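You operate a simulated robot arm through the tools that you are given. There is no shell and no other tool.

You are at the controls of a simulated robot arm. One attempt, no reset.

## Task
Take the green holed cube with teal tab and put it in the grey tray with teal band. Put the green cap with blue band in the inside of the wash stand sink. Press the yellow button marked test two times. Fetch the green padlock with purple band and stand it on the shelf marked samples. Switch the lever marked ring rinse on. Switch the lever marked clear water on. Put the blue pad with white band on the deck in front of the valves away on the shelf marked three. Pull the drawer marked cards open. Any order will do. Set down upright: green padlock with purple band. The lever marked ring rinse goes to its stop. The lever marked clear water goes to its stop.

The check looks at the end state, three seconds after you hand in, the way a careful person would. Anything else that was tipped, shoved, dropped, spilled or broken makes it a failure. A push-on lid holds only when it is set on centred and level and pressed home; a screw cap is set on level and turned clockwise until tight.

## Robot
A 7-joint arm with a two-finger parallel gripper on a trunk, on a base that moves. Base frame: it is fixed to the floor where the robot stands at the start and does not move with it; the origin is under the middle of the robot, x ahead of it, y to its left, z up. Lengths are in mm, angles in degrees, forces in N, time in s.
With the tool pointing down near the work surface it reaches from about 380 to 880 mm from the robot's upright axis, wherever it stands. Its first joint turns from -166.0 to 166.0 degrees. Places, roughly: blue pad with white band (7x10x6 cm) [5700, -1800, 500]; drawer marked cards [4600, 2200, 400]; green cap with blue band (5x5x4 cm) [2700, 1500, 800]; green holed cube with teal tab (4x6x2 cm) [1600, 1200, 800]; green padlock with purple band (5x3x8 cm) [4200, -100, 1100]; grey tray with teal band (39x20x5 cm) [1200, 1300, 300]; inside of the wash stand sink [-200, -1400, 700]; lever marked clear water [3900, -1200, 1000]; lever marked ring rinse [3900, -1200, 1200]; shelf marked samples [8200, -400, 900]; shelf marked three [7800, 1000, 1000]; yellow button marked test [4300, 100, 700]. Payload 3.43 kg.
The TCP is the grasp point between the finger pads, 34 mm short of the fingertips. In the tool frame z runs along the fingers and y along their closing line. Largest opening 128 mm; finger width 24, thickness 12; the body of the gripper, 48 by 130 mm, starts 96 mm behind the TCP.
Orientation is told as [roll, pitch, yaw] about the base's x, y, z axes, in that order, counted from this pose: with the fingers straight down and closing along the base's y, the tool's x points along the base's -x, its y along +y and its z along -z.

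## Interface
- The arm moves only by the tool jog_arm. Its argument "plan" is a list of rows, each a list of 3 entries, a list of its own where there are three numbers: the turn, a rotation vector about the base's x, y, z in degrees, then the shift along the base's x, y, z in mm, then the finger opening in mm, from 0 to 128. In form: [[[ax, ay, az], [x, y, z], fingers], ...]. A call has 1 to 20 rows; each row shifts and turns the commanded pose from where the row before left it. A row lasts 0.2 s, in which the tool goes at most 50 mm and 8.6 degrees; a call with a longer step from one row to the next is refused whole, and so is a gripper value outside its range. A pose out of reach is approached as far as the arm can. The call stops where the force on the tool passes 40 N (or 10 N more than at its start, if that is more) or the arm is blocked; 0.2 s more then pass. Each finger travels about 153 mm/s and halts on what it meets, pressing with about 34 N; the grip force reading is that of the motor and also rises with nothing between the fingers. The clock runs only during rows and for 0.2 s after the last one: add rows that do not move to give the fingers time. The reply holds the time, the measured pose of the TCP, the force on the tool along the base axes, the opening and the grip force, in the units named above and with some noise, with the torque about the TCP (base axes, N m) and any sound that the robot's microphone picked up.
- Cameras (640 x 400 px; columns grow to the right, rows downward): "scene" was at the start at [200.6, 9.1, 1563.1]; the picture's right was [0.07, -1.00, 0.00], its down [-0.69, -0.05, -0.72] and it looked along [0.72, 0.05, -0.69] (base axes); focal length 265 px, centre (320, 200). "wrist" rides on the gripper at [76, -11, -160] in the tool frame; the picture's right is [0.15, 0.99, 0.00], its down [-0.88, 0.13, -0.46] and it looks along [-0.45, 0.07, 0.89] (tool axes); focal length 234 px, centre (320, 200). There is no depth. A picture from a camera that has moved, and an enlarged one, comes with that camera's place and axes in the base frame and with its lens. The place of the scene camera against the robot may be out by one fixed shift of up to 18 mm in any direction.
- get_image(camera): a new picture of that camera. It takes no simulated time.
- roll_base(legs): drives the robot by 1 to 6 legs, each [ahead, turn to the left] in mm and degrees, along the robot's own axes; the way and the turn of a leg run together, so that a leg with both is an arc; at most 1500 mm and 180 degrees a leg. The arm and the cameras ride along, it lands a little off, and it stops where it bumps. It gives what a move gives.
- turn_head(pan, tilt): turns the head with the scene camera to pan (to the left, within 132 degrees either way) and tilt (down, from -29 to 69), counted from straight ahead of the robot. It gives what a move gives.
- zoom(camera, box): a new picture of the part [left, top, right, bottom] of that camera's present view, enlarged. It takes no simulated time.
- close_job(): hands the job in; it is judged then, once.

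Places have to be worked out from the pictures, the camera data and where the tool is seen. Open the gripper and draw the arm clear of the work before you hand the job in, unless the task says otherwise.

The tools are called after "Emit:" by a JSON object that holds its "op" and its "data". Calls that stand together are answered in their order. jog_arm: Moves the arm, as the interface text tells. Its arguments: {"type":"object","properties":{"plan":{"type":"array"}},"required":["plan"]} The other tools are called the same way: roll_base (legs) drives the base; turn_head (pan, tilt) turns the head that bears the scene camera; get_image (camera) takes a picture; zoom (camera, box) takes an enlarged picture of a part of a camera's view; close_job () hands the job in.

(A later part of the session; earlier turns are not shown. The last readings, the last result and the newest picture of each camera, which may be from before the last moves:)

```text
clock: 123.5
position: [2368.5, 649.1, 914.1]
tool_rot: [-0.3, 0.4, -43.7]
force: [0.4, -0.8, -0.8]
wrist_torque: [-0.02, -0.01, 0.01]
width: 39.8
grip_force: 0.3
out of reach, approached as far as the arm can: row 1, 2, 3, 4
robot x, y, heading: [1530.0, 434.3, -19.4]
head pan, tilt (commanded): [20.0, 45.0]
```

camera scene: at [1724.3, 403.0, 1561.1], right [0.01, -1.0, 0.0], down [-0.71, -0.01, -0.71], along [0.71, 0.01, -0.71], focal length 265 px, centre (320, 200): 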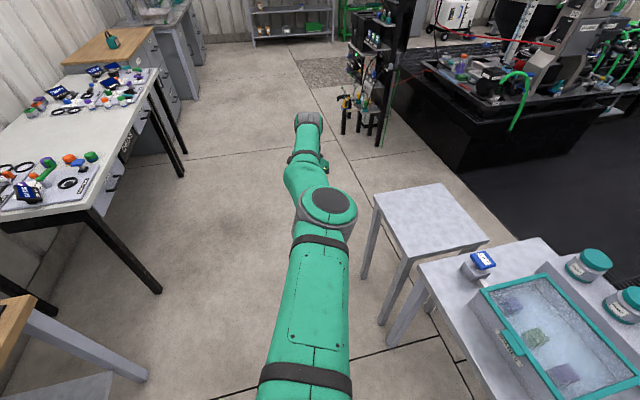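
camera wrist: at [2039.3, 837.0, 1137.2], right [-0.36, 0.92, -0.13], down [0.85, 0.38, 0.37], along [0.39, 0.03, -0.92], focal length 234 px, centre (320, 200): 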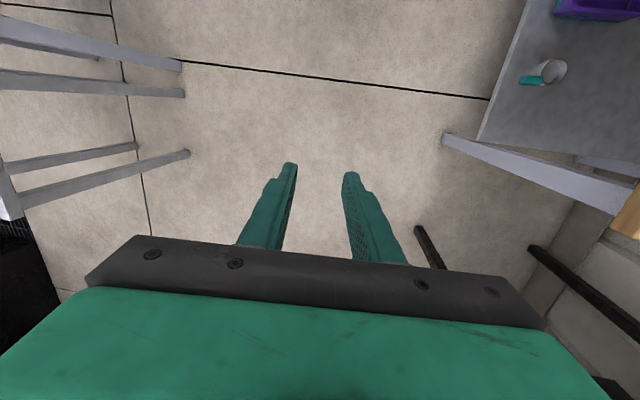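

Row 5 was followed and the radius shrinks slightly. I continue the same way.

Emit:
{"op": "jog_arm", "data": {"plan": [[[0, 0, 0], [-17, 38, 0], 40], [[0, 0, 0], [-19, 37, 0], 40], [[0, 0, 0], [-21, 36, 0], 40], [[0, 0, 0], [0, 0, 0], 40]]}}

Emit:
{"op": "get_image", "data": {"camera": "scene"}}

```text
clock: 124.5
position: [2323.8, 766.5, 913.7]
tool_rot: [-0.4, 0.3, -43.6]
force: [-0.8, -0.2, 0.5]
wrist_torque: [-0.04, 0.03, -0.02]
width: 39.9
grip_force: 0.1
out of reach, approached as far as the arm can: row 1, 2, 3
robot x, y, heading: [1530.1, 435.5, -19.6]
head pan, tilt (commanded): [20.0, 45.0]
```

```text
taken
camera scene: at [1724.3, 403.0, 1561.1], right [0.01, -1.0, 0.0], down [-0.71, -0.01, -0.71], along [0.71, 0.01, -0.71], focal length 265 px, centre (320, 200)
```

scene: 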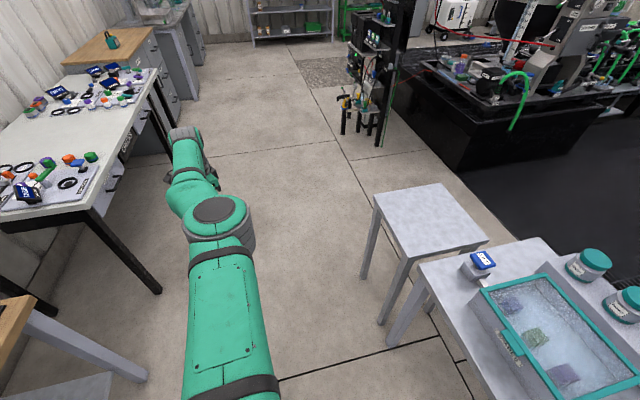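

Not unlocked yet. I repeat the sequence that worked before: sweep right, pull in, then sweep left.

Emit:
{"op": "jog_arm", "data": {"plan": [[[0, 0, 0], [14, -42, 0], 40], [[0, 0, 0], [12, -43, 0], 40], [[0, 0, 0], [10, -43, 0], 40], [[0, 0, 0], [8, -43, 0], 40], [[0, 0, 0], [5, -43, 0], 40], [[0, 0, 0], [2, -43, 0], 40], [[0, 0, 0], [-2, -43, 0], 40], [[0, 0, 0], [-4, -43, 0], 40], [[0, 0, 0], [0, 0, 0], 40]]}}

Emit:
{"op": "jog_arm", "data": {"plan": [[[0, 0, 0], [-10, 0, 0], 40], [[0, 0, 0], [-20, 0, 0], 40], [[0, 0, 0], [-30, 0, 0], 40], [[0, 0, 0], [0, 0, 0], 40]]}}

```text
clock: 126.5
position: [2402.2, 428.4, 912.3]
tool_rot: [-0.4, 0.3, -43.6]
force: [-0.3, -1.1, -0.6]
wrist_torque: [-0.03, 0.03, -0.04]
width: 40.0
grip_force: 0.0
out of reach, approached as far as the arm can: row 1, 2, 3, 4, 5, 6, 7, 8
robot x, y, heading: [1528.0, 432.6, -19.5]
head pan, tilt (commanded): [20.0, 45.0]
```

```text
clock: 127.5
position: [2403.2, 427.2, 913.6]
tool_rot: [-0.3, 0.3, -43.6]
force: [0.3, 0.0, -0.8]
wrist_torque: [-0.03, -0.01, -0.02]
width: 39.9
grip_force: 0.1
out of reach, approached as far as the arm can: row 1, 2, 3
robot x, y, heading: [1533.2, 431.3, -19.4]
head pan, tilt (commanded): [20.0, 45.0]
```

I now think the elbow sits on the wrong side of its full-stretch point, pressed at its own limit. The way out is to push to full stretch first, then sweep right so it folds the normal way, then pull in. I turn the base left a bit for room first.

Emit:
{"op": "roll_base", "data": {"legs": [[0, 25]]}}

Emit:
{"op": "jog_arm", "data": {"plan": [[[0, 0, 0], [18, 8, 0], 40], [[0, 0, 0], [18, 8, 0], 40], [[0, 0, 0], [18, 8, 0], 40], [[0, 0, 0], [0, 0, 0], 40]]}}

```text
clock: 129.3
position: [2322.7, 798.2, 912.4]
tool_rot: [-0.3, 0.2, -18.5]
force: [0.1, 0.6, 0.3]
wrist_torque: [0.01, -0.01, 0.05]
width: 39.9
grip_force: 0.1
robot x, y, heading: [1532.1, 434.2, 5.9]
head pan, tilt (commanded): [20.0, 45.0]
```

```text
clock: 130.3
position: [2324.9, 799.0, 913.1]
tool_rot: [-0.3, 0.2, -18.5]
force: [-0.3, 0.7, 0.9]
wrist_torque: [0.01, 0.01, -0.01]
width: 39.9
grip_force: 0.0
out of reach, approached as far as the arm can: row 1, 2, 3
robot x, y, heading: [1531.0, 432.6, 5.8]
head pan, tilt (commanded): [20.0, 45.0]
```

Already at full stretch. From here I sweep right with targets slightly outside, then pull in.

Emit:
{"op": "jog_arm", "data": {"plan": [[[0, 0, 0], [25, -40, 0], 40], [[0, 0, 0], [23, -41, 0], 40], [[0, 0, 0], [21, -42, 0], 40], [[0, 0, 0], [19, -43, 0], 40], [[0, 0, 0], [17, -43, 0], 40], [[0, 0, 0], [0, 0, 0], 40]]}}

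Emit:
{"op": "jog_arm", "data": {"plan": [[[0, 0, 0], [-10, -2, 0], 40], [[0, 0, 0], [-10, -2, 0], 40], [[0, 0, 0], [-10, -2, 0], 40], [[0, 0, 0], [-10, -2, 0], 40], [[0, 0, 0], [0, 0, 0], 40]]}}

Emit:
{"op": "get_image", "data": {"camera": "scene"}}

```text
clock: 131.8
position: [2395.9, 580.8, 912.7]
tool_rot: [-0.3, 0.2, -18.5]
force: [-0.6, 0.7, 0.5]
wrist_torque: [0.02, 0.0, 0.01]
width: 39.6
grip_force: 0.1
out of reach, approached as far as the arm can: row 1, 2, 3, 4, 5
robot x, y, heading: [1533.7, 430.9, 5.8]
head pan, tilt (commanded): [20.0, 45.0]
```

```text
clock: 132.9
position: [2393.9, 581.9, 913.6]
tool_rot: [-0.4, 0.4, -18.5]
force: [-0.3, 0.6, -0.4]
wrist_torque: [0.0, -0.01, 0.0]
width: 39.7
grip_force: 0.0
out of reach, approached as far as the arm can: row 1, 2, 3, 4
robot x, y, heading: [1530.7, 434.0, 5.7]
head pan, tilt (commanded): [20.0, 45.0]
```

```text
taken
camera scene: at [1721.6, 483.2, 1561.1], right [0.44, -0.9, 0.0], down [-0.64, -0.31, -0.71], along [0.64, 0.31, -0.71], focal length 265 px, centre (320, 200)
```

scene: 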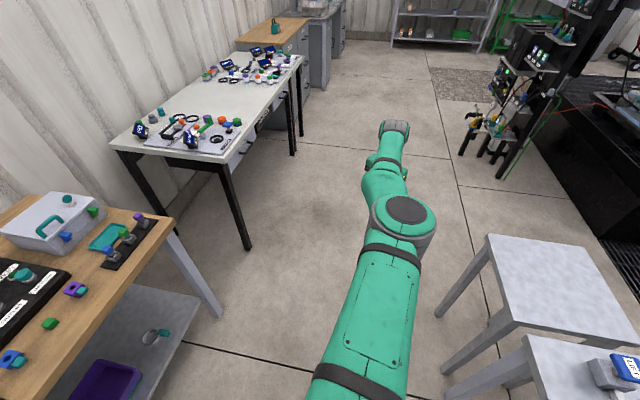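

I test whether an outward push changes anything measurable.

Emit:
{"op": "jog_arm", "data": {"plan": [[[0, 0, 0], [10, 2, 0], 40], [[0, 0, 0], [10, 2, 0], 40], [[0, 0, 0], [10, 2, 0], 40], [[0, 0, 0], [10, 2, 0], 40], [[0, 0, 0], [0, 0, 0], 40], [[0, 0, 0], [0, 0, 0], 40]]}}

Emit:
{"op": "get_image", "data": {"camera": "scene"}}

```text
clock: 134.3
position: [2394.4, 582.6, 914.3]
tool_rot: [-0.3, 0.3, -18.5]
force: [-0.6, -0.2, -0.1]
wrist_torque: [0.0, -0.01, -0.01]
width: 40.0
grip_force: 0.1
out of reach, approached as far as the arm can: row 1, 2, 3, 4
robot x, y, heading: [1530.9, 433.8, 5.9]
head pan, tilt (commanded): [20.0, 45.0]
```

```text
taken
camera scene: at [1721.6, 483.2, 1561.1], right [0.44, -0.9, 0.0], down [-0.64, -0.31, -0.71], along [0.64, 0.31, -0.71], focal length 265 px, centre (320, 200)
```

scene: 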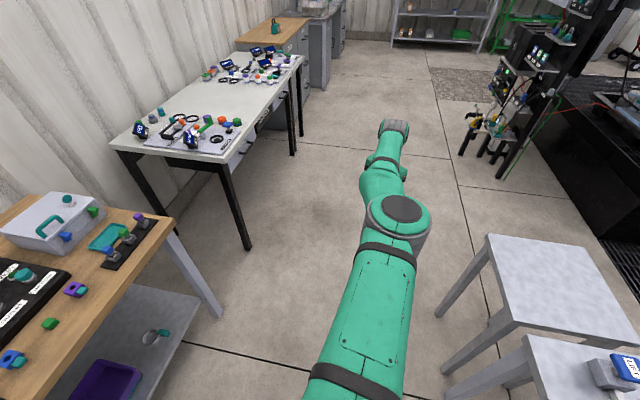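

The hand stays but the elbow crept to the left, toward the normal fold. I keep pushing outward for more rows.

Emit:
{"op": "jog_arm", "data": {"plan": [[[0, 0, 0], [15, 3, 0], 40], [[0, 0, 0], [15, 3, 0], 40], [[0, 0, 0], [15, 3, 0], 40], [[0, 0, 0], [15, 3, 0], 40], [[0, 0, 0], [15, 3, 0], 40], [[0, 0, 0], [15, 3, 0], 40], [[0, 0, 0], [15, 3, 0], 40], [[0, 0, 0], [15, 3, 0], 40], [[0, 0, 0], [15, 3, 0], 40], [[0, 0, 0], [15, 3, 0], 40], [[0, 0, 0], [15, 3, 0], 40], [[0, 0, 0], [15, 3, 0], 40], [[0, 0, 0], [15, 3, 0], 40], [[0, 0, 0], [15, 3, 0], 40], [[0, 0, 0], [0, 0, 0], 40]]}}

Emit:
{"op": "get_image", "data": {"camera": "scene"}}

```text
clock: 137.6
position: [2396.2, 583.3, 913.3]
tool_rot: [-0.3, 0.3, -18.5]
force: [-0.6, 0.2, -0.1]
wrist_torque: [0.02, -0.02, -0.01]
width: 39.7
grip_force: 0.1
out of reach, approached as far as the arm can: row 1, 2, 3, 4, 5, 6, 7, 8, 9, 10, 11, 12, 13, 14
robot x, y, heading: [1529.9, 433.6, 5.9]
head pan, tilt (commanded): [20.0, 45.0]
```

```text
taken
camera scene: at [1721.6, 483.2, 1561.1], right [0.44, -0.9, 0.0], down [-0.64, -0.31, -0.71], along [0.64, 0.31, -0.71], focal length 265 px, centre (320, 200)
```

scene: 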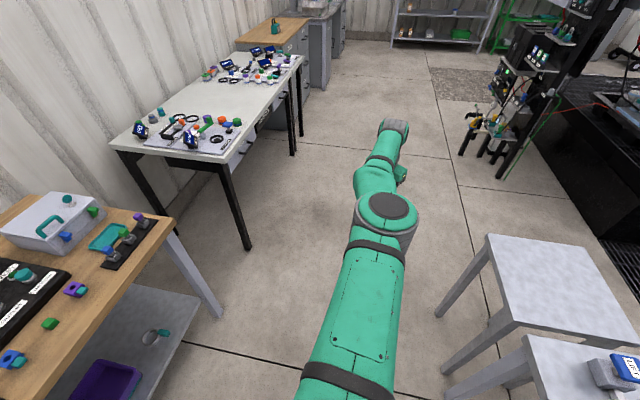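

The elbow is moving left as hoped. I continue the outward push.

Emit:
{"op": "jog_arm", "data": {"plan": [[[0, 0, 0], [25, 5, 0], 40], [[0, 0, 0], [25, 5, 0], 40], [[0, 0, 0], [25, 5, 0], 40], [[0, 0, 0], [25, 5, 0], 40], [[0, 0, 0], [25, 5, 0], 40], [[0, 0, 0], [25, 5, 0], 40], [[0, 0, 0], [25, 5, 0], 40], [[0, 0, 0], [25, 5, 0], 40], [[0, 0, 0], [25, 5, 0], 40], [[0, 0, 0], [25, 5, 0], 40], [[0, 0, 0], [25, 5, 0], 40], [[0, 0, 0], [25, 5, 0], 40], [[0, 0, 0], [25, 5, 0], 40], [[0, 0, 0], [25, 5, 0], 40], [[0, 0, 0], [25, 5, 0], 40], [[0, 0, 0], [25, 5, 0], 40], [[0, 0, 0], [25, 5, 0], 40], [[0, 0, 0], [25, 5, 0], 40], [[0, 0, 0], [0, 0, 0], 40]]}}

Emit:
{"op": "get_image", "data": {"camera": "scene"}}

```text
clock: 141.6
position: [2397.3, 582.7, 915.9]
tool_rot: [-0.3, 0.4, -18.5]
force: [0.9, 0.2, 0.1]
wrist_torque: [0.02, 0.0, -0.01]
width: 40.0
grip_force: 0.1
out of reach, approached as far as the arm can: row 1, 2, 3, 4, 5, 6, 7, 8, 9, 10, 11, 12, 13, 14, 15, 16, 17, 18
robot x, y, heading: [1533.7, 434.7, 5.8]
head pan, tilt (commanded): [20.0, 45.0]
```

```text
taken
camera scene: at [1721.6, 483.2, 1561.1], right [0.44, -0.9, 0.0], down [-0.64, -0.31, -0.71], along [0.64, 0.31, -0.71], focal length 265 px, centre (320, 200)
```

scene: 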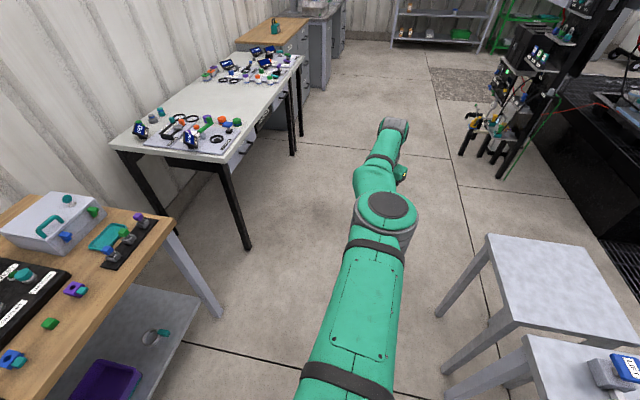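

At full stretch now. I sweep right a little (which should fold the elbow normally) while pulling in slightly.

Emit:
{"op": "jog_arm", "data": {"plan": [[[0, 0, 0], [4, -40, 0], 40], [[0, 0, 0], [2, -40, 0], 40], [[0, 0, 0], [0, -40, 0], 40], [[0, 0, 0], [0, 0, 0], 40]]}}

Emit:
{"op": "jog_arm", "data": {"plan": [[[0, 0, 0], [-5, 0, 0], 40], [[0, 0, 0], [-5, 0, 0], 40], [[0, 0, 0], [-5, 0, 0], 40], [[0, 0, 0], [-5, 0, 0], 40], [[0, 0, 0], [-5, 0, 0], 40], [[0, 0, 0], [-5, 0, 0], 40], [[0, 0, 0], [0, 0, 0], 40]]}}

Emit:
{"op": "get_image", "data": {"camera": "scene"}}

```text
clock: 142.6
position: [2405.4, 462.7, 915.4]
tool_rot: [-0.3, 0.4, -18.5]
force: [0.8, 0.2, 0.9]
wrist_torque: [0.0, -0.02, 0.02]
width: 39.8
grip_force: 0.0
out of reach, approached as far as the arm can: row 3
robot x, y, heading: [1530.7, 432.9, 6.0]
head pan, tilt (commanded): [20.0, 45.0]
```

```text
clock: 144.2
position: [2405.9, 463.6, 916.0]
tool_rot: [-0.4, 0.4, -18.4]
force: [0.2, 0.1, -1.1]
wrist_torque: [0.0, -0.03, 0.01]
width: 39.9
grip_force: 0.0
out of reach, approached as far as the arm can: row 1, 2, 3, 4, 5, 6
robot x, y, heading: [1530.1, 432.9, 5.9]
head pan, tilt (commanded): [20.0, 45.0]
```

```text
taken
camera scene: at [1721.4, 483.1, 1561.1], right [0.44, -0.9, 0.0], down [-0.64, -0.31, -0.71], along [0.64, 0.31, -0.71], focal length 265 px, centre (320, 200)
```

scene: 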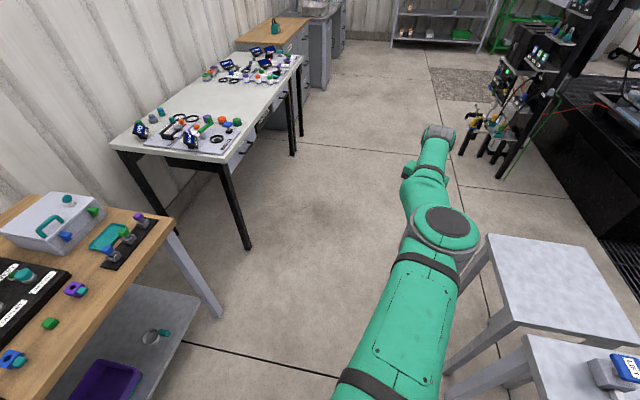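

The elbow went to the right of the line again, so a right sweep is the wrong way. I push outward to full stretch again and then sweep left with a pull in.

Emit:
{"op": "jog_arm", "data": {"plan": [[[0, 0, 0], [25, 1, 0], 40], [[0, 0, 0], [25, 1, 0], 40], [[0, 0, 0], [25, 1, 0], 40], [[0, 0, 0], [25, 1, 0], 40], [[0, 0, 0], [25, 1, 0], 40], [[0, 0, 0], [25, 1, 0], 40], [[0, 0, 0], [25, 1, 0], 40], [[0, 0, 0], [25, 1, 0], 40], [[0, 0, 0], [25, 1, 0], 40], [[0, 0, 0], [25, 1, 0], 40], [[0, 0, 0], [25, 1, 0], 40], [[0, 0, 0], [25, 1, 0], 40], [[0, 0, 0], [25, 1, 0], 40], [[0, 0, 0], [25, 1, 0], 40], [[0, 0, 0], [25, 1, 0], 40], [[0, 0, 0], [25, 1, 0], 40], [[0, 0, 0], [25, 1, 0], 40], [[0, 0, 0], [25, 1, 0], 40], [[0, 0, 0], [0, 0, 0], 40]]}}

Emit:
{"op": "get_image", "data": {"camera": "scene"}}

Emit:
{"op": "jog_arm", "data": {"plan": [[[0, 0, 0], [-4, 40, 0], 40], [[0, 0, 0], [-6, 40, 0], 40], [[0, 0, 0], [-8, 40, 0], 40], [[0, 0, 0], [-10, 40, 0], 40], [[0, 0, 0], [0, 0, 0], 40]]}}

Emit:
{"op": "get_image", "data": {"camera": "scene"}}

```text
clock: 148.2
position: [2409.1, 463.0, 916.8]
tool_rot: [-0.4, 0.3, -18.4]
force: [-0.3, 0.8, 0.5]
wrist_torque: [0.02, 0.02, 0.0]
width: 40.0
grip_force: 0.1
out of reach, approached as far as the arm can: row 1, 2, 3, 4, 5, 6, 7, 8, 9, 10, 11, 12, 13, 14, 15, 16, 17, 18
robot x, y, heading: [1531.2, 432.3, 5.9]
head pan, tilt (commanded): [20.0, 45.0]
```

```text
taken
camera scene: at [1721.6, 483.1, 1561.1], right [0.44, -0.9, 0.0], down [-0.64, -0.31, -0.71], along [0.64, 0.31, -0.71], focal length 265 px, centre (320, 200)
```

scene: 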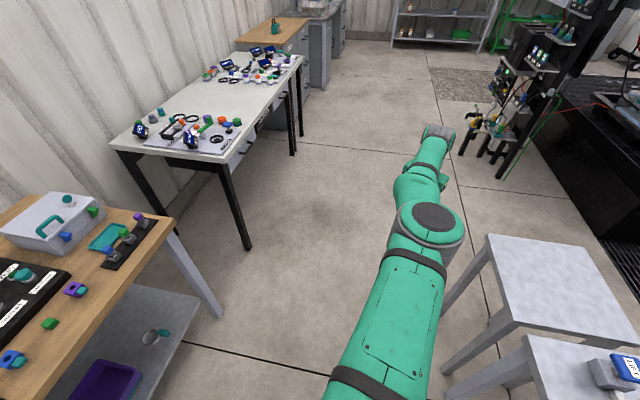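

```text
clock: 149.3
position: [2385.0, 622.6, 916.4]
tool_rot: [-0.4, 0.5, -18.5]
force: [-0.7, 0.2, -0.8]
wrist_torque: [0.01, 0.02, -0.04]
width: 39.8
grip_force: 0.1
out of reach, approached as far as the arm can: row 3
robot x, y, heading: [1526.6, 432.1, 6.0]
head pan, tilt (commanded): [20.0, 45.0]
```

```text
taken
camera scene: at [1721.6, 483.1, 1561.1], right [0.44, -0.9, 0.0], down [-0.64, -0.31, -0.71], along [0.64, 0.31, -0.71], focal length 265 px, centre (320, 200)
```

scene: 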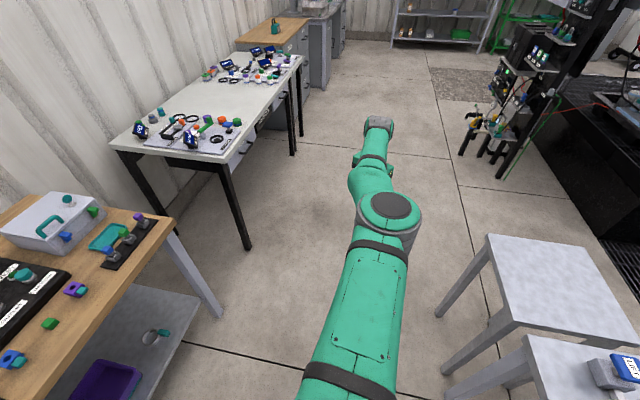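

I check the intermediate step: full stretch again, then a right sweep only, and look at the elbow before pulling.

Emit:
{"op": "jog_arm", "data": {"plan": [[[0, 0, 0], [25, 5, 0], 40], [[0, 0, 0], [25, 5, 0], 40], [[0, 0, 0], [25, 5, 0], 40], [[0, 0, 0], [25, 5, 0], 40], [[0, 0, 0], [25, 5, 0], 40], [[0, 0, 0], [25, 5, 0], 40], [[0, 0, 0], [25, 5, 0], 40], [[0, 0, 0], [25, 5, 0], 40], [[0, 0, 0], [25, 5, 0], 40], [[0, 0, 0], [25, 5, 0], 40], [[0, 0, 0], [25, 5, 0], 40], [[0, 0, 0], [25, 5, 0], 40], [[0, 0, 0], [25, 5, 0], 40], [[0, 0, 0], [25, 5, 0], 40], [[0, 0, 0], [25, 5, 0], 40], [[0, 0, 0], [25, 5, 0], 40], [[0, 0, 0], [25, 5, 0], 40], [[0, 0, 0], [25, 5, 0], 40], [[0, 0, 0], [0, 0, 0], 40]]}}

Emit:
{"op": "jog_arm", "data": {"plan": [[[0, 0, 0], [8, -40, 0], 40], [[0, 0, 0], [6, -40, 0], 40], [[0, 0, 0], [0, 0, 0], 40]]}}

Emit:
{"op": "get_image", "data": {"camera": "scene"}}

```text
clock: 153.3
position: [2388.7, 623.0, 918.2]
tool_rot: [-0.2, 0.2, -18.5]
force: [-0.1, 0.3, -0.3]
wrist_torque: [0.0, -0.02, 0.0]
width: 40.1
grip_force: 0.1
out of reach, approached as far as the arm can: row 1, 2, 3, 4, 5, 6, 7, 8, 9, 10, 11, 12, 13, 14, 15, 16, 17, 18
robot x, y, heading: [1529.3, 431.7, 6.2]
head pan, tilt (commanded): [20.0, 45.0]
```

```text
clock: 154.2
position: [2401.9, 545.6, 921.9]
tool_rot: [-0.3, 0.3, -18.3]
force: [0.8, 0.7, -0.7]
wrist_torque: [-0.04, -0.04, 0.02]
width: 39.7
grip_force: 0.1
robot x, y, heading: [1530.6, 428.8, 5.8]
head pan, tilt (commanded): [20.0, 45.0]
```

```text
taken
camera scene: at [1720.7, 483.0, 1561.1], right [0.44, -0.9, 0.0], down [-0.64, -0.31, -0.71], along [0.64, 0.31, -0.71], focal length 265 px, centre (320, 200)
```

scene: 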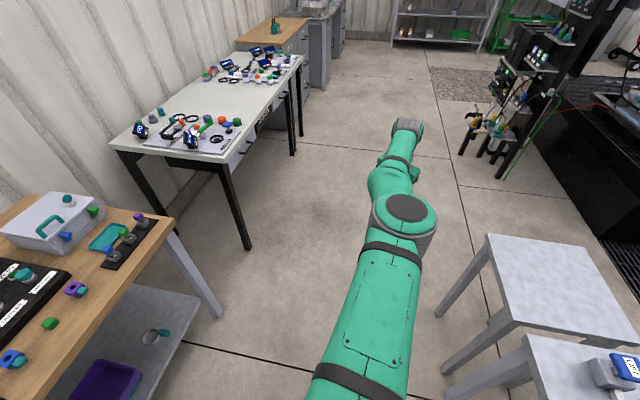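

I continue the right sweep while pulling in a bit and check whether it follows.

Emit:
{"op": "jog_arm", "data": {"plan": [[[0, 0, 0], [-2, -40, 0], 40], [[0, 0, 0], [-6, -40, 0], 40], [[0, 0, 0], [-10, -30, 0], 40], [[0, 0, 0], [0, 0, 0], 40]]}}

Emit:
{"op": "get_image", "data": {"camera": "scene"}}

```text
clock: 155.2
position: [2406.7, 434.1, 917.1]
tool_rot: [-0.3, 0.3, -18.4]
force: [-0.9, -0.4, 1.2]
wrist_torque: [-0.02, -0.05, -0.01]
width: 39.8
grip_force: 0.0
out of reach, approached as far as the arm can: row 2, 3
robot x, y, heading: [1531.3, 433.0, 5.9]
head pan, tilt (commanded): [20.0, 45.0]
```

```text
taken
camera scene: at [1722.1, 483.2, 1561.1], right [0.44, -0.9, 0.0], down [-0.64, -0.31, -0.71], along [0.64, 0.31, -0.71], focal length 265 px, centre (320, 200)
```

scene: 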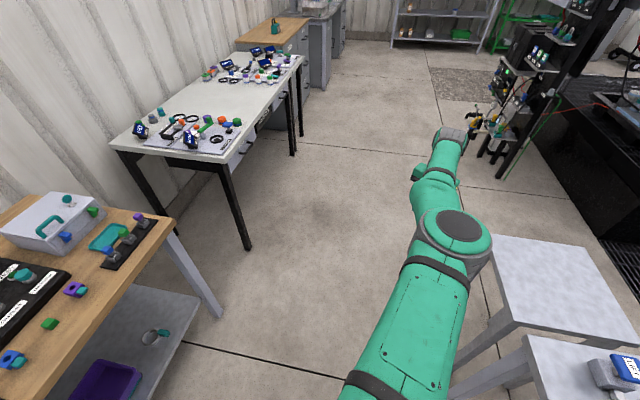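

Pulling in always takes it the wrong way from here. I stretch out again at this spot and then sweep left exactly along the arc, without any inward part, so that the elbow leads left.

Emit:
{"op": "jog_arm", "data": {"plan": [[[0, 0, 0], [25, 0, 0], 40], [[0, 0, 0], [25, 0, 0], 40], [[0, 0, 0], [25, 0, 0], 40], [[0, 0, 0], [25, 0, 0], 40], [[0, 0, 0], [25, 0, 0], 40], [[0, 0, 0], [25, 0, 0], 40], [[0, 0, 0], [25, 0, 0], 40], [[0, 0, 0], [25, 0, 0], 40], [[0, 0, 0], [25, 0, 0], 40], [[0, 0, 0], [25, 0, 0], 40], [[0, 0, 0], [25, 0, 0], 40], [[0, 0, 0], [25, 0, 0], 40], [[0, 0, 0], [25, 0, 0], 40], [[0, 0, 0], [25, 0, 0], 40], [[0, 0, 0], [25, 0, 0], 40], [[0, 0, 0], [25, 0, 0], 40], [[0, 0, 0], [25, 0, 0], 40], [[0, 0, 0], [25, 0, 0], 40], [[0, 0, 0], [0, 0, 0], 40]]}}

Emit:
{"op": "jog_arm", "data": {"plan": [[[0, 0, 0], [0.5, 40, 0], 40], [[0, 0, 0], [-1.6, 40, 0], 40], [[0, 0, 0], [-3.6, 39.8, 0], 40], [[0, 0, 0], [-5.7, 39.5, 0], 40], [[0, 0, 0], [-7.7, 39, 0], 40], [[0, 0, 0], [0, 0, 0], 40]]}}

Emit:
{"op": "get_image", "data": {"camera": "scene"}}

```text
clock: 159.2
position: [2408.7, 435.7, 916.2]
tool_rot: [-0.4, 0.1, -18.4]
force: [0.3, -0.3, 0.5]
wrist_torque: [0.03, 0.01, 0.03]
width: 40.2
grip_force: 0.1
out of reach, approached as far as the arm can: row 1, 2, 3, 4, 5, 6, 7, 8, 9, 10, 11, 12, 13, 14, 15, 16, 17, 18
robot x, y, heading: [1532.5, 436.3, 5.7]
head pan, tilt (commanded): [20.0, 45.0]
```

```text
clock: 160.6
position: [2385.8, 632.9, 915.9]
tool_rot: [-0.4, 0.3, -18.5]
force: [-0.1, 0.1, -0.4]
wrist_torque: [0.02, 0.01, -0.02]
width: 40.0
grip_force: 0.0
out of reach, approached as far as the arm can: row 2
robot x, y, heading: [1528.5, 436.2, 5.8]
head pan, tilt (commanded): [20.0, 45.0]
```

```text
taken
camera scene: at [1720.4, 483.1, 1561.1], right [0.44, -0.9, 0.0], down [-0.64, -0.31, -0.71], along [0.64, 0.31, -0.71], focal length 265 px, centre (320, 200)
```

scene: 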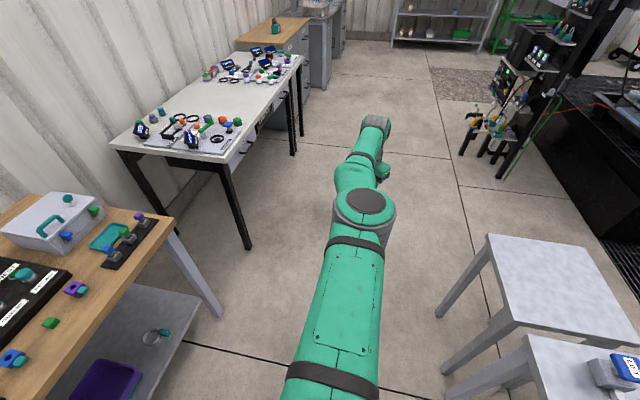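

Now the elbow stands left of the hand. I pull inward in growing steps.

Emit:
{"op": "jog_arm", "data": {"plan": [[[0, 0, 0], [-4, 3, 0], 40], [[0, 0, 0], [-6, 3, 0], 40], [[0, 0, 0], [-8, 2, 0], 40], [[0, 0, 0], [-10, 0, 0], 40], [[0, 0, 0], [-14, -2, 0], 40], [[0, 0, 0], [0, 0, 0], 40]]}}

Emit:
{"op": "get_image", "data": {"camera": "scene"}}

```text
clock: 161.9
position: [2344.3, 639.3, 917.9]
tool_rot: [-0.3, 0.3, -18.5]
force: [0.1, -0.9, -0.2]
wrist_torque: [0.01, 0.0, -0.02]
width: 39.7
grip_force: 0.1
robot x, y, heading: [1534.1, 435.8, 5.8]
head pan, tilt (commanded): [20.0, 45.0]
```

```text
taken
camera scene: at [1721.7, 483.1, 1561.1], right [0.44, -0.9, 0.0], down [-0.64, -0.31, -0.71], along [0.64, 0.31, -0.71], focal length 265 px, centre (320, 200)
```

scene: 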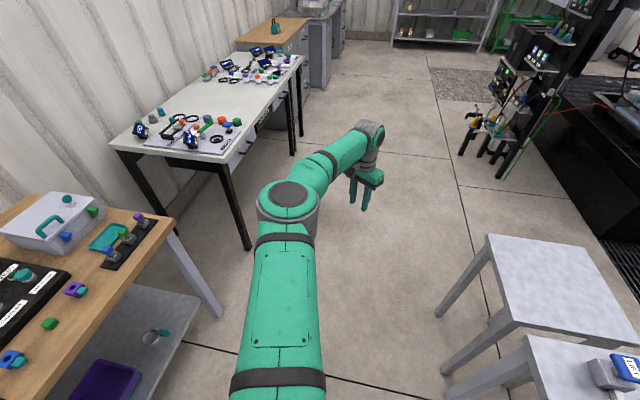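

The elbow is folded the normal way again and all rows were followed. I bring the hand in to the carrying position.

Emit:
{"op": "jog_arm", "data": {"plan": [[[0, 0, 0], [-25, -4, 5], 40], [[0, 0, 0], [-35, -6, 10], 40], [[0, 0, 0], [-40, -8, 15], 40], [[0, 0, 0], [-40, -8, 15], 40], [[0, 0, 0], [-40, -8, 15], 40], [[0, 0, 0], [0, 0, 0], 40]]}}

Emit:
{"op": "get_image", "data": {"camera": "scene"}}

```text
clock: 163.6
position: [2180.5, 615.0, 927.5]
tool_rot: [-3.6, 2.2, -19.0]
force: [-0.6, -0.6, 0.1]
wrist_torque: [0.01, -0.02, 0.01]
width: 40.0
grip_force: 0.1
out of reach, approached as far as the arm can: row 5
robot x, y, heading: [1532.3, 432.5, 6.0]
head pan, tilt (commanded): [20.0, 45.0]
stopped in row 6: the arm was blocked; the commanded pose is now the measured one
```

```text
taken
camera scene: at [1721.4, 483.0, 1561.1], right [0.44, -0.9, 0.0], down [-0.64, -0.31, -0.71], along [0.64, 0.31, -0.71], focal length 265 px, centre (320, 200)
```

scene: 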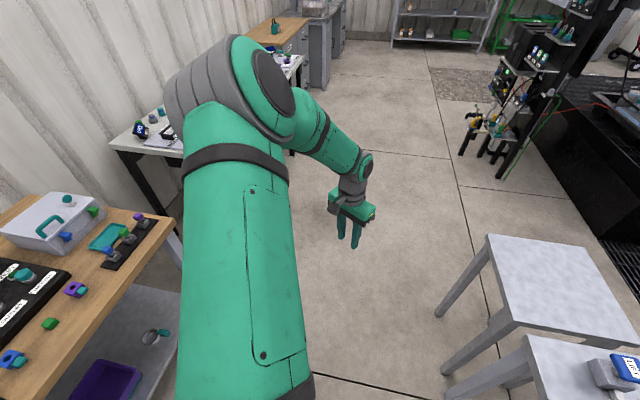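

The elbow rose and touched the head. I go back out along the same path, then turn the tool to its usual yaw before pulling in again.

Emit:
{"op": "jog_arm", "data": {"plan": [[[0, 0, 0], [20, 4, -5], 40], [[0, 0, 0], [30, 6, -5], 40], [[1.8, -1, 0], [35, 6, 0], 40], [[1.5, -1, 0], [35, 6, 0], 40], [[0, 0, 0], [25, 4, 0], 40], [[0, 0, 0], [0, 0, 0], 40]]}}

Emit:
{"op": "get_image", "data": {"camera": "scene"}}

```text
clock: 164.9
position: [2327.5, 643.0, 921.9]
tool_rot: [0.8, 1.0, -18.9]
force: [0.1, 1.0, 0.4]
wrist_torque: [-0.03, -0.03, 0.01]
width: 39.8
grip_force: 0.1
robot x, y, heading: [1530.0, 433.7, 6.0]
head pan, tilt (commanded): [20.0, 45.0]
```

```text
taken
camera scene: at [1721.7, 483.2, 1561.1], right [0.44, -0.9, 0.0], down [-0.64, -0.31, -0.71], along [0.64, 0.31, -0.71], focal length 265 px, centre (320, 200)
```

scene: 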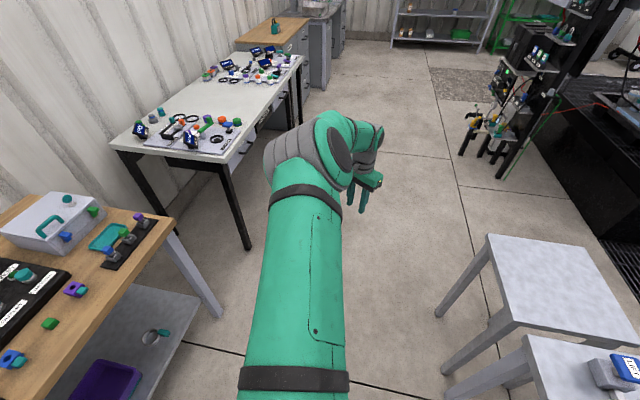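

The elbow now points up instead of left. I test whether turning the tool yaw back to normal swings the elbow down to the left.

Emit:
{"op": "jog_arm", "data": {"plan": [[[0, 0, 8], [0, 0, 0], 40], [[0, 0, 8], [0, 0, 0], 40], [[0, 0, 8], [0, 0, 0], 40], [[0, 0, 0], [0, 0, 0], 40]]}}

Emit:
{"op": "get_image", "data": {"camera": "scene"}}

```text
clock: 165.9
position: [2372.4, 676.2, 921.4]
tool_rot: [0.8, 1.3, 5.1]
force: [-0.6, 0.3, -0.4]
wrist_torque: [-0.02, 0.03, -0.02]
width: 40.1
grip_force: 0.1
out of reach, approached as far as the arm can: row 2, 3
robot x, y, heading: [1527.3, 431.0, 6.0]
head pan, tilt (commanded): [20.0, 45.0]
```

```text
taken
camera scene: at [1721.7, 483.2, 1561.1], right [0.44, -0.9, 0.0], down [-0.64, -0.31, -0.71], along [0.64, 0.31, -0.71], focal length 265 px, centre (320, 200)
```

scene: 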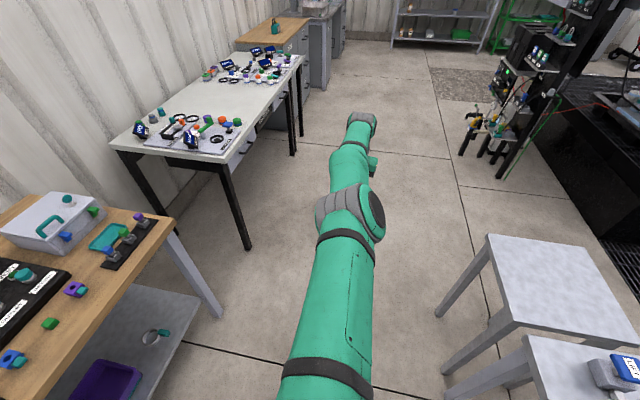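

Positive yaw is limited, so the wrist seems wound up. Turning clockwise was free, so I unwind the tool clockwise in steps and watch.

Emit:
{"op": "jog_arm", "data": {"plan": [[[0, 0, -8.4], [0, 0, 0], 40], [[0, 0, -8.4], [0, 0, 0], 40], [[0, 0, -8.4], [0, 0, 0], 40], [[0, 0, -8.4], [0, 0, 0], 40], [[0, 0, -8.4], [0, 0, 0], 40], [[0, 0, -8.4], [0, 0, 0], 40], [[0, 0, -8.4], [0, 0, 0], 40], [[0, 0, -8.4], [0, 0, 0], 40], [[0, 0, -8.4], [0, 0, 0], 40], [[0, 0, -8.4], [0, 0, 0], 40], [[0, 0, 0], [0, 0, 0], 40]]}}

Emit:
{"op": "get_image", "data": {"camera": "scene"}}

```text
clock: 168.3
position: [2372.7, 677.1, 921.6]
tool_rot: [0.8, 1.1, -78.9]
force: [0.1, -0.4, -0.6]
wrist_torque: [-0.01, -0.02, -0.01]
width: 39.8
grip_force: 0.0
robot x, y, heading: [1530.7, 433.0, 5.9]
head pan, tilt (commanded): [20.0, 45.0]
```

```text
taken
camera scene: at [1721.9, 483.2, 1561.1], right [0.44, -0.9, 0.0], down [-0.64, -0.31, -0.71], along [0.64, 0.31, -0.71], focal length 265 px, centre (320, 200)
```

scene: 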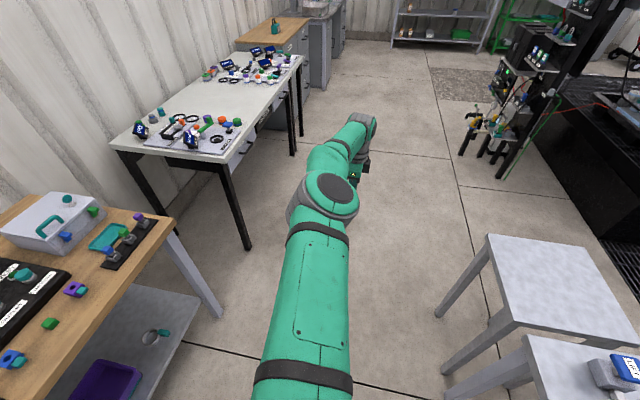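

The elbow swings left as the tool turns clockwise. I continue turning toward the half-turn (the gripper is symmetric).

Emit:
{"op": "jog_arm", "data": {"plan": [[[0, 0, -8.4], [-5, 0, 0], 40], [[0, 0, -8.4], [-5, 0, 0], 40], [[0, 0, -8.4], [-5, 0, 0], 40], [[0, 0, -8.4], [-5, 0, 0], 40], [[0, 0, -8.4], [-5, 0, 0], 40], [[0, 0, -8.4], [-5, 0, 0], 40], [[0, 0, -8.4], [-5, 0, 0], 40], [[0, 0, -8.4], [-5, 0, 0], 40], [[0, 0, -8.4], [0, 0, 0], 40], [[0, 0, -8.4], [0, 0, 0], 40], [[0, 0, 0], [0, 0, 0], 40]]}}

Emit:
{"op": "get_image", "data": {"camera": "scene"}}

```text
clock: 170.8
position: [2333.6, 675.0, 921.9]
tool_rot: [0.8, 0.9, -162.9]
force: [0.0, -0.2, 0.4]
wrist_torque: [-0.02, -0.01, 0.01]
width: 39.6
grip_force: 0.1
robot x, y, heading: [1529.9, 435.6, 6.0]
head pan, tilt (commanded): [20.0, 45.0]
```

```text
taken
camera scene: at [1721.8, 483.2, 1561.1], right [0.44, -0.9, 0.0], down [-0.64, -0.31, -0.71], along [0.64, 0.31, -0.71], focal length 265 px, centre (320, 200)
```

scene: 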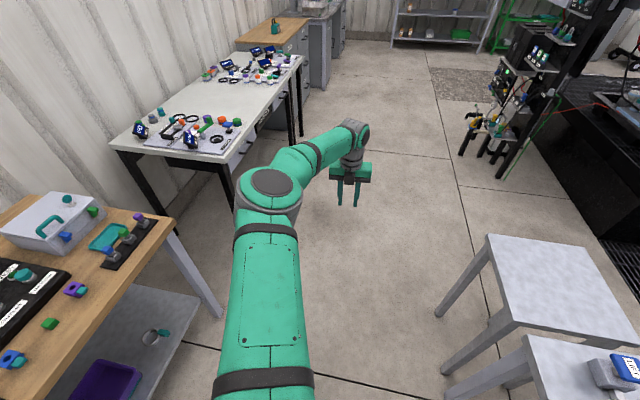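

All followed, and the elbow is left and level as at the start, with the gripper turned half round. I pull in now.

Emit:
{"op": "jog_arm", "data": {"plan": [[[0, 0, -5], [-30, -6, 10], 40], [[0, 0, -5], [-35, -8, 15], 40], [[0, 0, -5], [-40, -10, 15], 40], [[0, 0, 0], [-40, -10, 15], 40], [[0, 0, 0], [-40, -12, 15], 40], [[0, 0, 0], [0, 0, 0], 40]]}}

Emit:
{"op": "get_image", "data": {"camera": "scene"}}

```text
clock: 172.2
position: [2146.6, 630.6, 992.5]
tool_rot: [0.8, 1.0, -177.9]
force: [-0.7, -0.3, 1.0]
wrist_torque: [0.04, -0.01, 0.0]
width: 39.9
grip_force: 0.0
robot x, y, heading: [1531.5, 435.0, 6.0]
head pan, tilt (commanded): [20.0, 45.0]
```

```text
taken
camera scene: at [1721.9, 483.2, 1561.1], right [0.44, -0.9, 0.0], down [-0.64, -0.31, -0.71], along [0.64, 0.31, -0.71], focal length 265 px, centre (320, 200)
```

scene: 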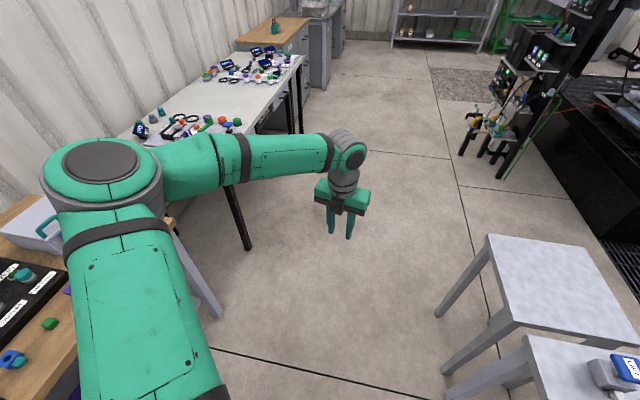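

The arm is back in a healthy posture (gripper turned 180°, camera on the far side). I tuck it in and drive along the aisle to the electronics table where the cap should be.

Emit:
{"op": "jog_arm", "data": {"plan": [[[0, 0, 0], [-38, -16, 12], 40], [[0, 0, 0], [-38, -16, 12], 40], [[0, 0, 0], [-38, -16, 12], 40], [[0, 0, 0], [-38, -14, 12], 40], [[0, 0, 0], [0, 0, 0], 40]]}}

Emit:
{"op": "roll_base", "data": {"legs": [[0, 9], [1360, 0]]}}

Emit:
{"op": "turn_head", "data": {"pan": 75, "tilt": 40}}

Emit:
{"op": "get_image", "data": {"camera": "scene"}}

```text
clock: 173.3
position: [1995.1, 568.7, 1039.2]
tool_rot: [0.8, 1.0, -177.8]
force: [-0.4, -0.2, 0.2]
wrist_torque: [0.02, 0.0, 0.03]
width: 39.9
grip_force: 0.1
robot x, y, heading: [1530.7, 433.4, 5.7]
head pan, tilt (commanded): [20.0, 45.0]
```

```text
clock: 180.8
position: [3284.8, 964.4, 1039.3]
tool_rot: [0.8, 1.0, -170.1]
force: [0.7, -0.1, -0.4]
wrist_torque: [0.03, 0.03, 0.0]
width: 39.8
grip_force: 0.1
robot x, y, heading: [2841.5, 764.4, 13.5]
head pan, tilt (commanded): [20.0, 45.0]
```

```text
clock: 182.1
position: [3284.5, 962.8, 1040.1]
tool_rot: [0.8, 1.0, -170.1]
force: [-0.4, 0.3, 0.0]
wrist_torque: [-0.02, -0.02, -0.01]
width: 40.2
grip_force: 0.1
robot x, y, heading: [2843.1, 767.8, 13.9]
head pan, tilt (commanded): [75.0, 40.0]
```

```text
taken
camera scene: at [2959.9, 880.9, 1568.3], right [1.0, -0.02, 0.0], down [-0.02, -0.64, -0.77], along [0.02, 0.77, -0.64], focal length 265 px, centre (320, 200)
```

scene: 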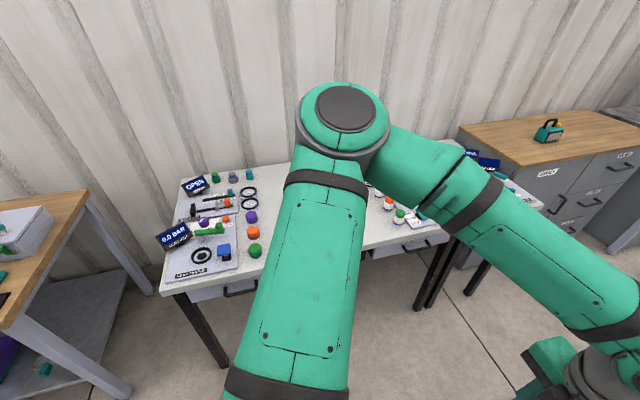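

The spot predicted for the cap is at pixel (245, 255), where a green cap stands. I zoom there.

Emit:
{"op": "zoom", "data": {"camera": "scene", "box": [150, 170, 310, 270]}}

Emit:
{"op": "zoom", "data": {"camera": "scene", "box": [360, 160, 480, 235]}}

```text
4.00 times, centred on (230, 220) of scene
camera zoom: at [2959.9, 880.9, 1568.3], right [1.0, -0.02, 0.0], down [-0.02, -0.64, -0.77], along [0.02, 0.77, -0.64], focal length 1059 px, centre (680, 120)
```

zoom: 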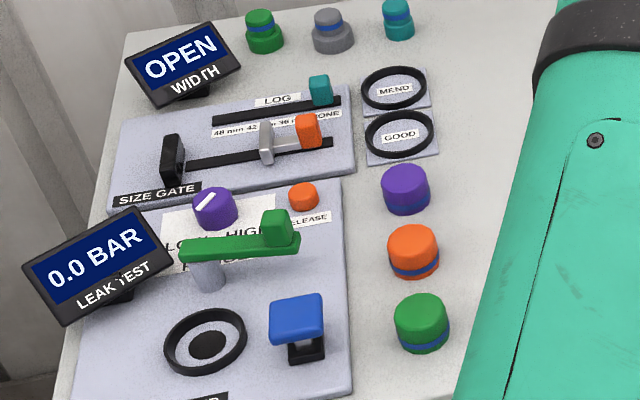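

```text
5.33 times, centred on (420, 198) of scene
camera zoom: at [2959.9, 880.9, 1568.3], right [1.0, -0.02, 0.0], down [-0.02, -0.64, -0.77], along [0.02, 0.77, -0.64], focal length 1412 px, centre (-213, 213)
```

zoom: 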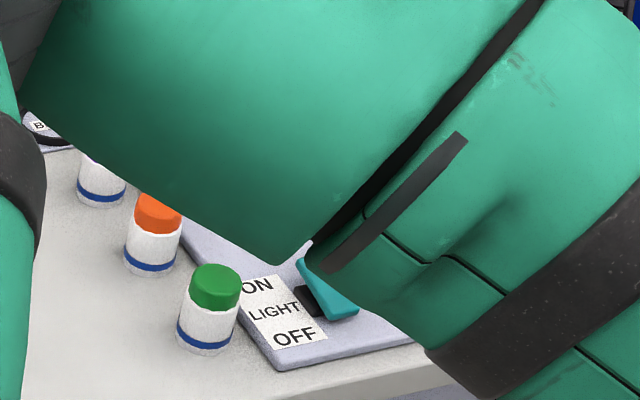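

That front green cap with the blue band at about (2747, 1494) is the one (the one at the back wall is a different place). I turn to face the table and move a little closer.

Emit:
{"op": "roll_base", "data": {"legs": [[0, 91], [80, 0]]}}

Emit:
{"op": "turn_head", "data": {"pan": 0, "tilt": 48}}

Emit:
{"op": "get_image", "data": {"camera": "scene"}}

Emit:
{"op": "get_image", "data": {"camera": "wrist"}}

```text
clock: 187.5
position: [2609.6, 1280.4, 1040.5]
tool_rot: [0.8, 1.1, -78.2]
force: [0.0, 1.4, 0.6]
wrist_torque: [0.01, 0.02, -0.03]
width: 39.8
grip_force: 0.0
robot x, y, heading: [2819.3, 844.9, 105.6]
head pan, tilt (commanded): [75.0, 40.0]
```

```text
clock: 189.0
position: [2609.2, 1280.4, 1038.6]
tool_rot: [0.8, 1.1, -78.2]
force: [0.4, 0.0, 0.1]
wrist_torque: [0.02, -0.02, -0.02]
width: 40.1
grip_force: 0.0
robot x, y, heading: [2824.1, 843.2, 105.6]
head pan, tilt (commanded): [0.0, 48.0]
```

```text
taken
camera scene: at [2784.6, 1025.9, 1556.9], right [0.96, 0.27, 0.0], down [0.2, -0.72, -0.67], along [-0.18, 0.64, -0.74], focal length 265 px, centre (320, 200)
```

scene: 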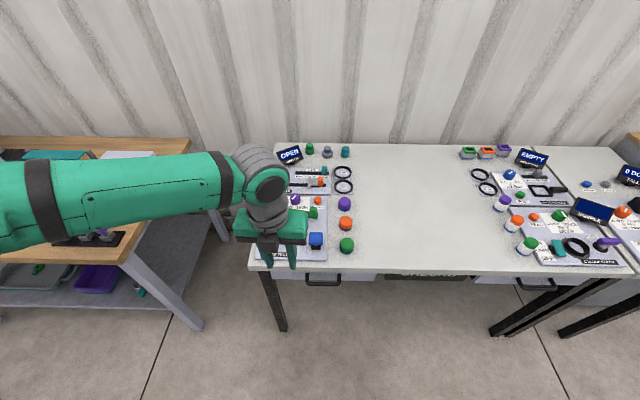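

```text
taken
camera wrist: at [2581.3, 1347.7, 1200.5], right [0.94, 0.35, 0.02], down [0.3, -0.84, 0.44], along [0.17, -0.41, -0.9], focal length 234 px, centre (320, 200)
```

wrist: 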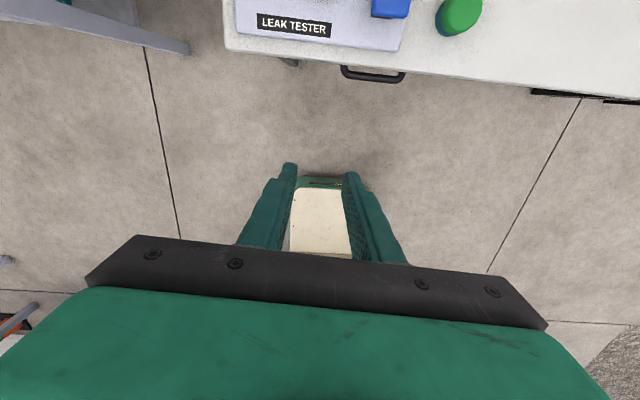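

Both views agree: the cap top is near (2725, 1486, ~840). I move above it with the fingers open.

Emit:
{"op": "jog_arm", "data": {"plan": [[[0, 0, 0], [23, 40, -10], 90], [[0, 0, 0], [23, 40, -15], 90], [[0, 0, 0], [23, 40, -20], 90], [[0, 0, 0], [23, 40, -20], 90], [[0, 0, 0], [23, 40, -20], 90], [[0, 0, 0], [0, 0, 0], 90]]}}

Emit:
{"op": "get_image", "data": {"camera": "wrist"}}

Emit:
{"op": "get_image", "data": {"camera": "scene"}}

```text
refused: row 3 steps farther than a row can; nothing moved
```

```text
taken
camera wrist: at [2581.3, 1347.7, 1200.5], right [0.94, 0.35, 0.02], down [0.3, -0.84, 0.44], along [0.17, -0.41, -0.9], focal length 234 px, centre (320, 200)
```

wrist: 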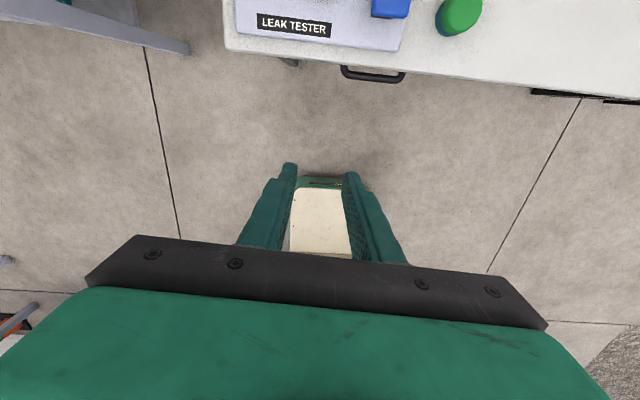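

```text
taken
camera scene: at [2784.6, 1025.9, 1556.9], right [0.96, 0.27, 0.0], down [0.2, -0.72, -0.67], along [-0.18, 0.64, -0.74], focal length 265 px, centre (320, 200)
```

scene: 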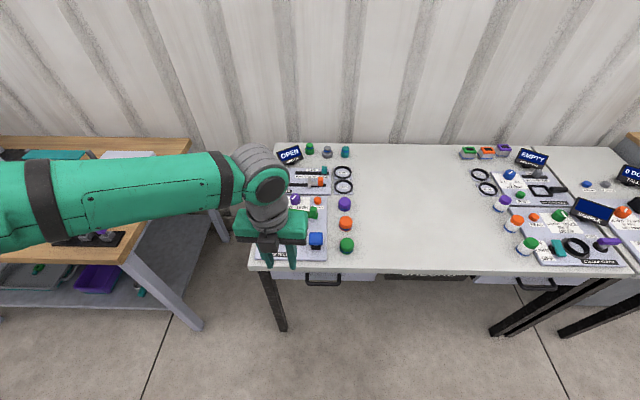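

Steps were slightly too long; I split them finer.

Emit:
{"op": "jog_arm", "data": {"plan": [[[0, 0, 0], [19, 34, -10], 90], [[0, 0, 0], [19, 34, -15], 90], [[0, 0, 0], [19, 34, -15], 90], [[0, 0, 0], [19, 34, -15], 90], [[0, 0, 0], [20, 35, -15], 90], [[0, 0, 0], [20, 35, -15], 90], [[0, 0, 0], [0, 0, 0], 90]]}}

Emit:
{"op": "get_image", "data": {"camera": "wrist"}}

Emit:
{"op": "get_image", "data": {"camera": "scene"}}

```text
clock: 190.6
position: [2727.4, 1488.0, 954.8]
tool_rot: [0.8, 0.9, -78.2]
force: [0.5, 0.4, 0.6]
wrist_torque: [-0.02, 0.01, 0.0]
width: 89.8
grip_force: 0.0
robot x, y, heading: [2820.9, 845.6, 105.3]
head pan, tilt (commanded): [0.0, 48.0]
```

```text
taken
camera wrist: at [2699.0, 1555.0, 1115.9], right [0.94, 0.35, 0.02], down [0.3, -0.84, 0.44], along [0.17, -0.41, -0.9], focal length 234 px, centre (320, 200)
```

wrist: 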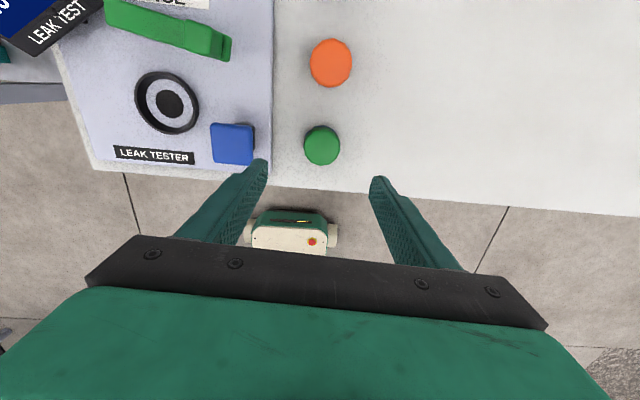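

```text
taken
camera scene: at [2784.7, 1026.0, 1556.9], right [0.96, 0.27, 0.0], down [0.2, -0.72, -0.67], along [-0.18, 0.64, -0.74], focal length 265 px, centre (320, 200)
```

scene: 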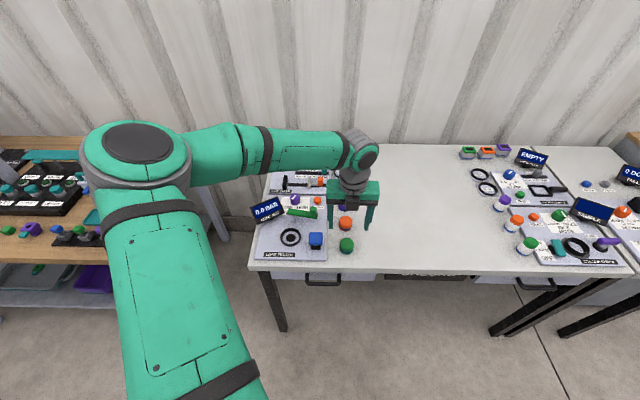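

Triangulation gives the cap at (2731, 1491) with its top near z≈815. I lower to z≈870 and re-check.

Emit:
{"op": "jog_arm", "data": {"plan": [[[0, 0, 0], [3, 3, -42], 90], [[0, 0, 0], [0, 0, -42], 90], [[0, 0, 0], [0, 0, 0], 90]]}}

Emit:
{"op": "get_image", "data": {"camera": "wrist"}}

Emit:
{"op": "zoom", "data": {"camera": "scene", "box": [270, 170, 430, 270]}}

```text
clock: 191.4
position: [2730.5, 1489.3, 869.6]
tool_rot: [0.9, 0.9, -78.2]
force: [0.2, -1.2, -0.3]
wrist_torque: [-0.01, 0.0, 0.01]
width: 90.0
grip_force: 0.1
robot x, y, heading: [2822.9, 842.8, 105.5]
head pan, tilt (commanded): [0.0, 48.0]
```

```text
taken
camera wrist: at [2703.0, 1556.7, 1030.7], right [0.94, 0.35, 0.02], down [0.3, -0.84, 0.44], along [0.17, -0.41, -0.9], focal length 234 px, centre (320, 200)
```

wrist: 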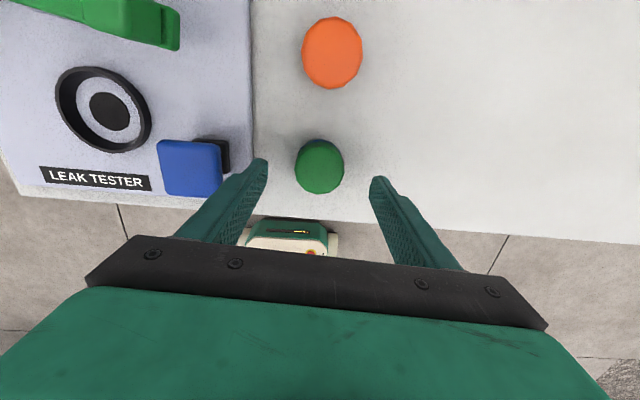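

```text
4.00 times, centred on (350, 220) of scene
camera zoom: at [2784.7, 1026.0, 1556.9], right [0.96, 0.27, 0.0], down [0.2, -0.72, -0.67], along [-0.18, 0.64, -0.74], focal length 1059 px, centre (200, 120)
```

zoom: 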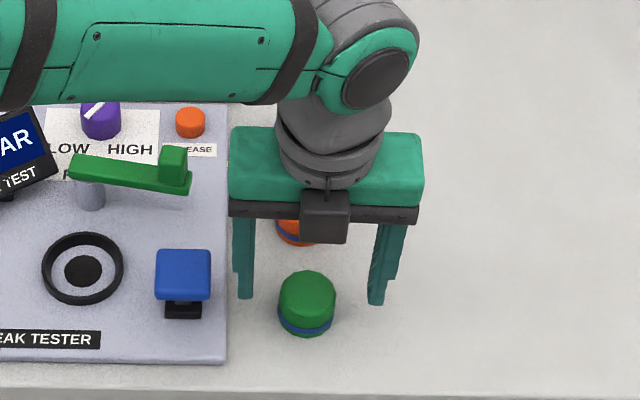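

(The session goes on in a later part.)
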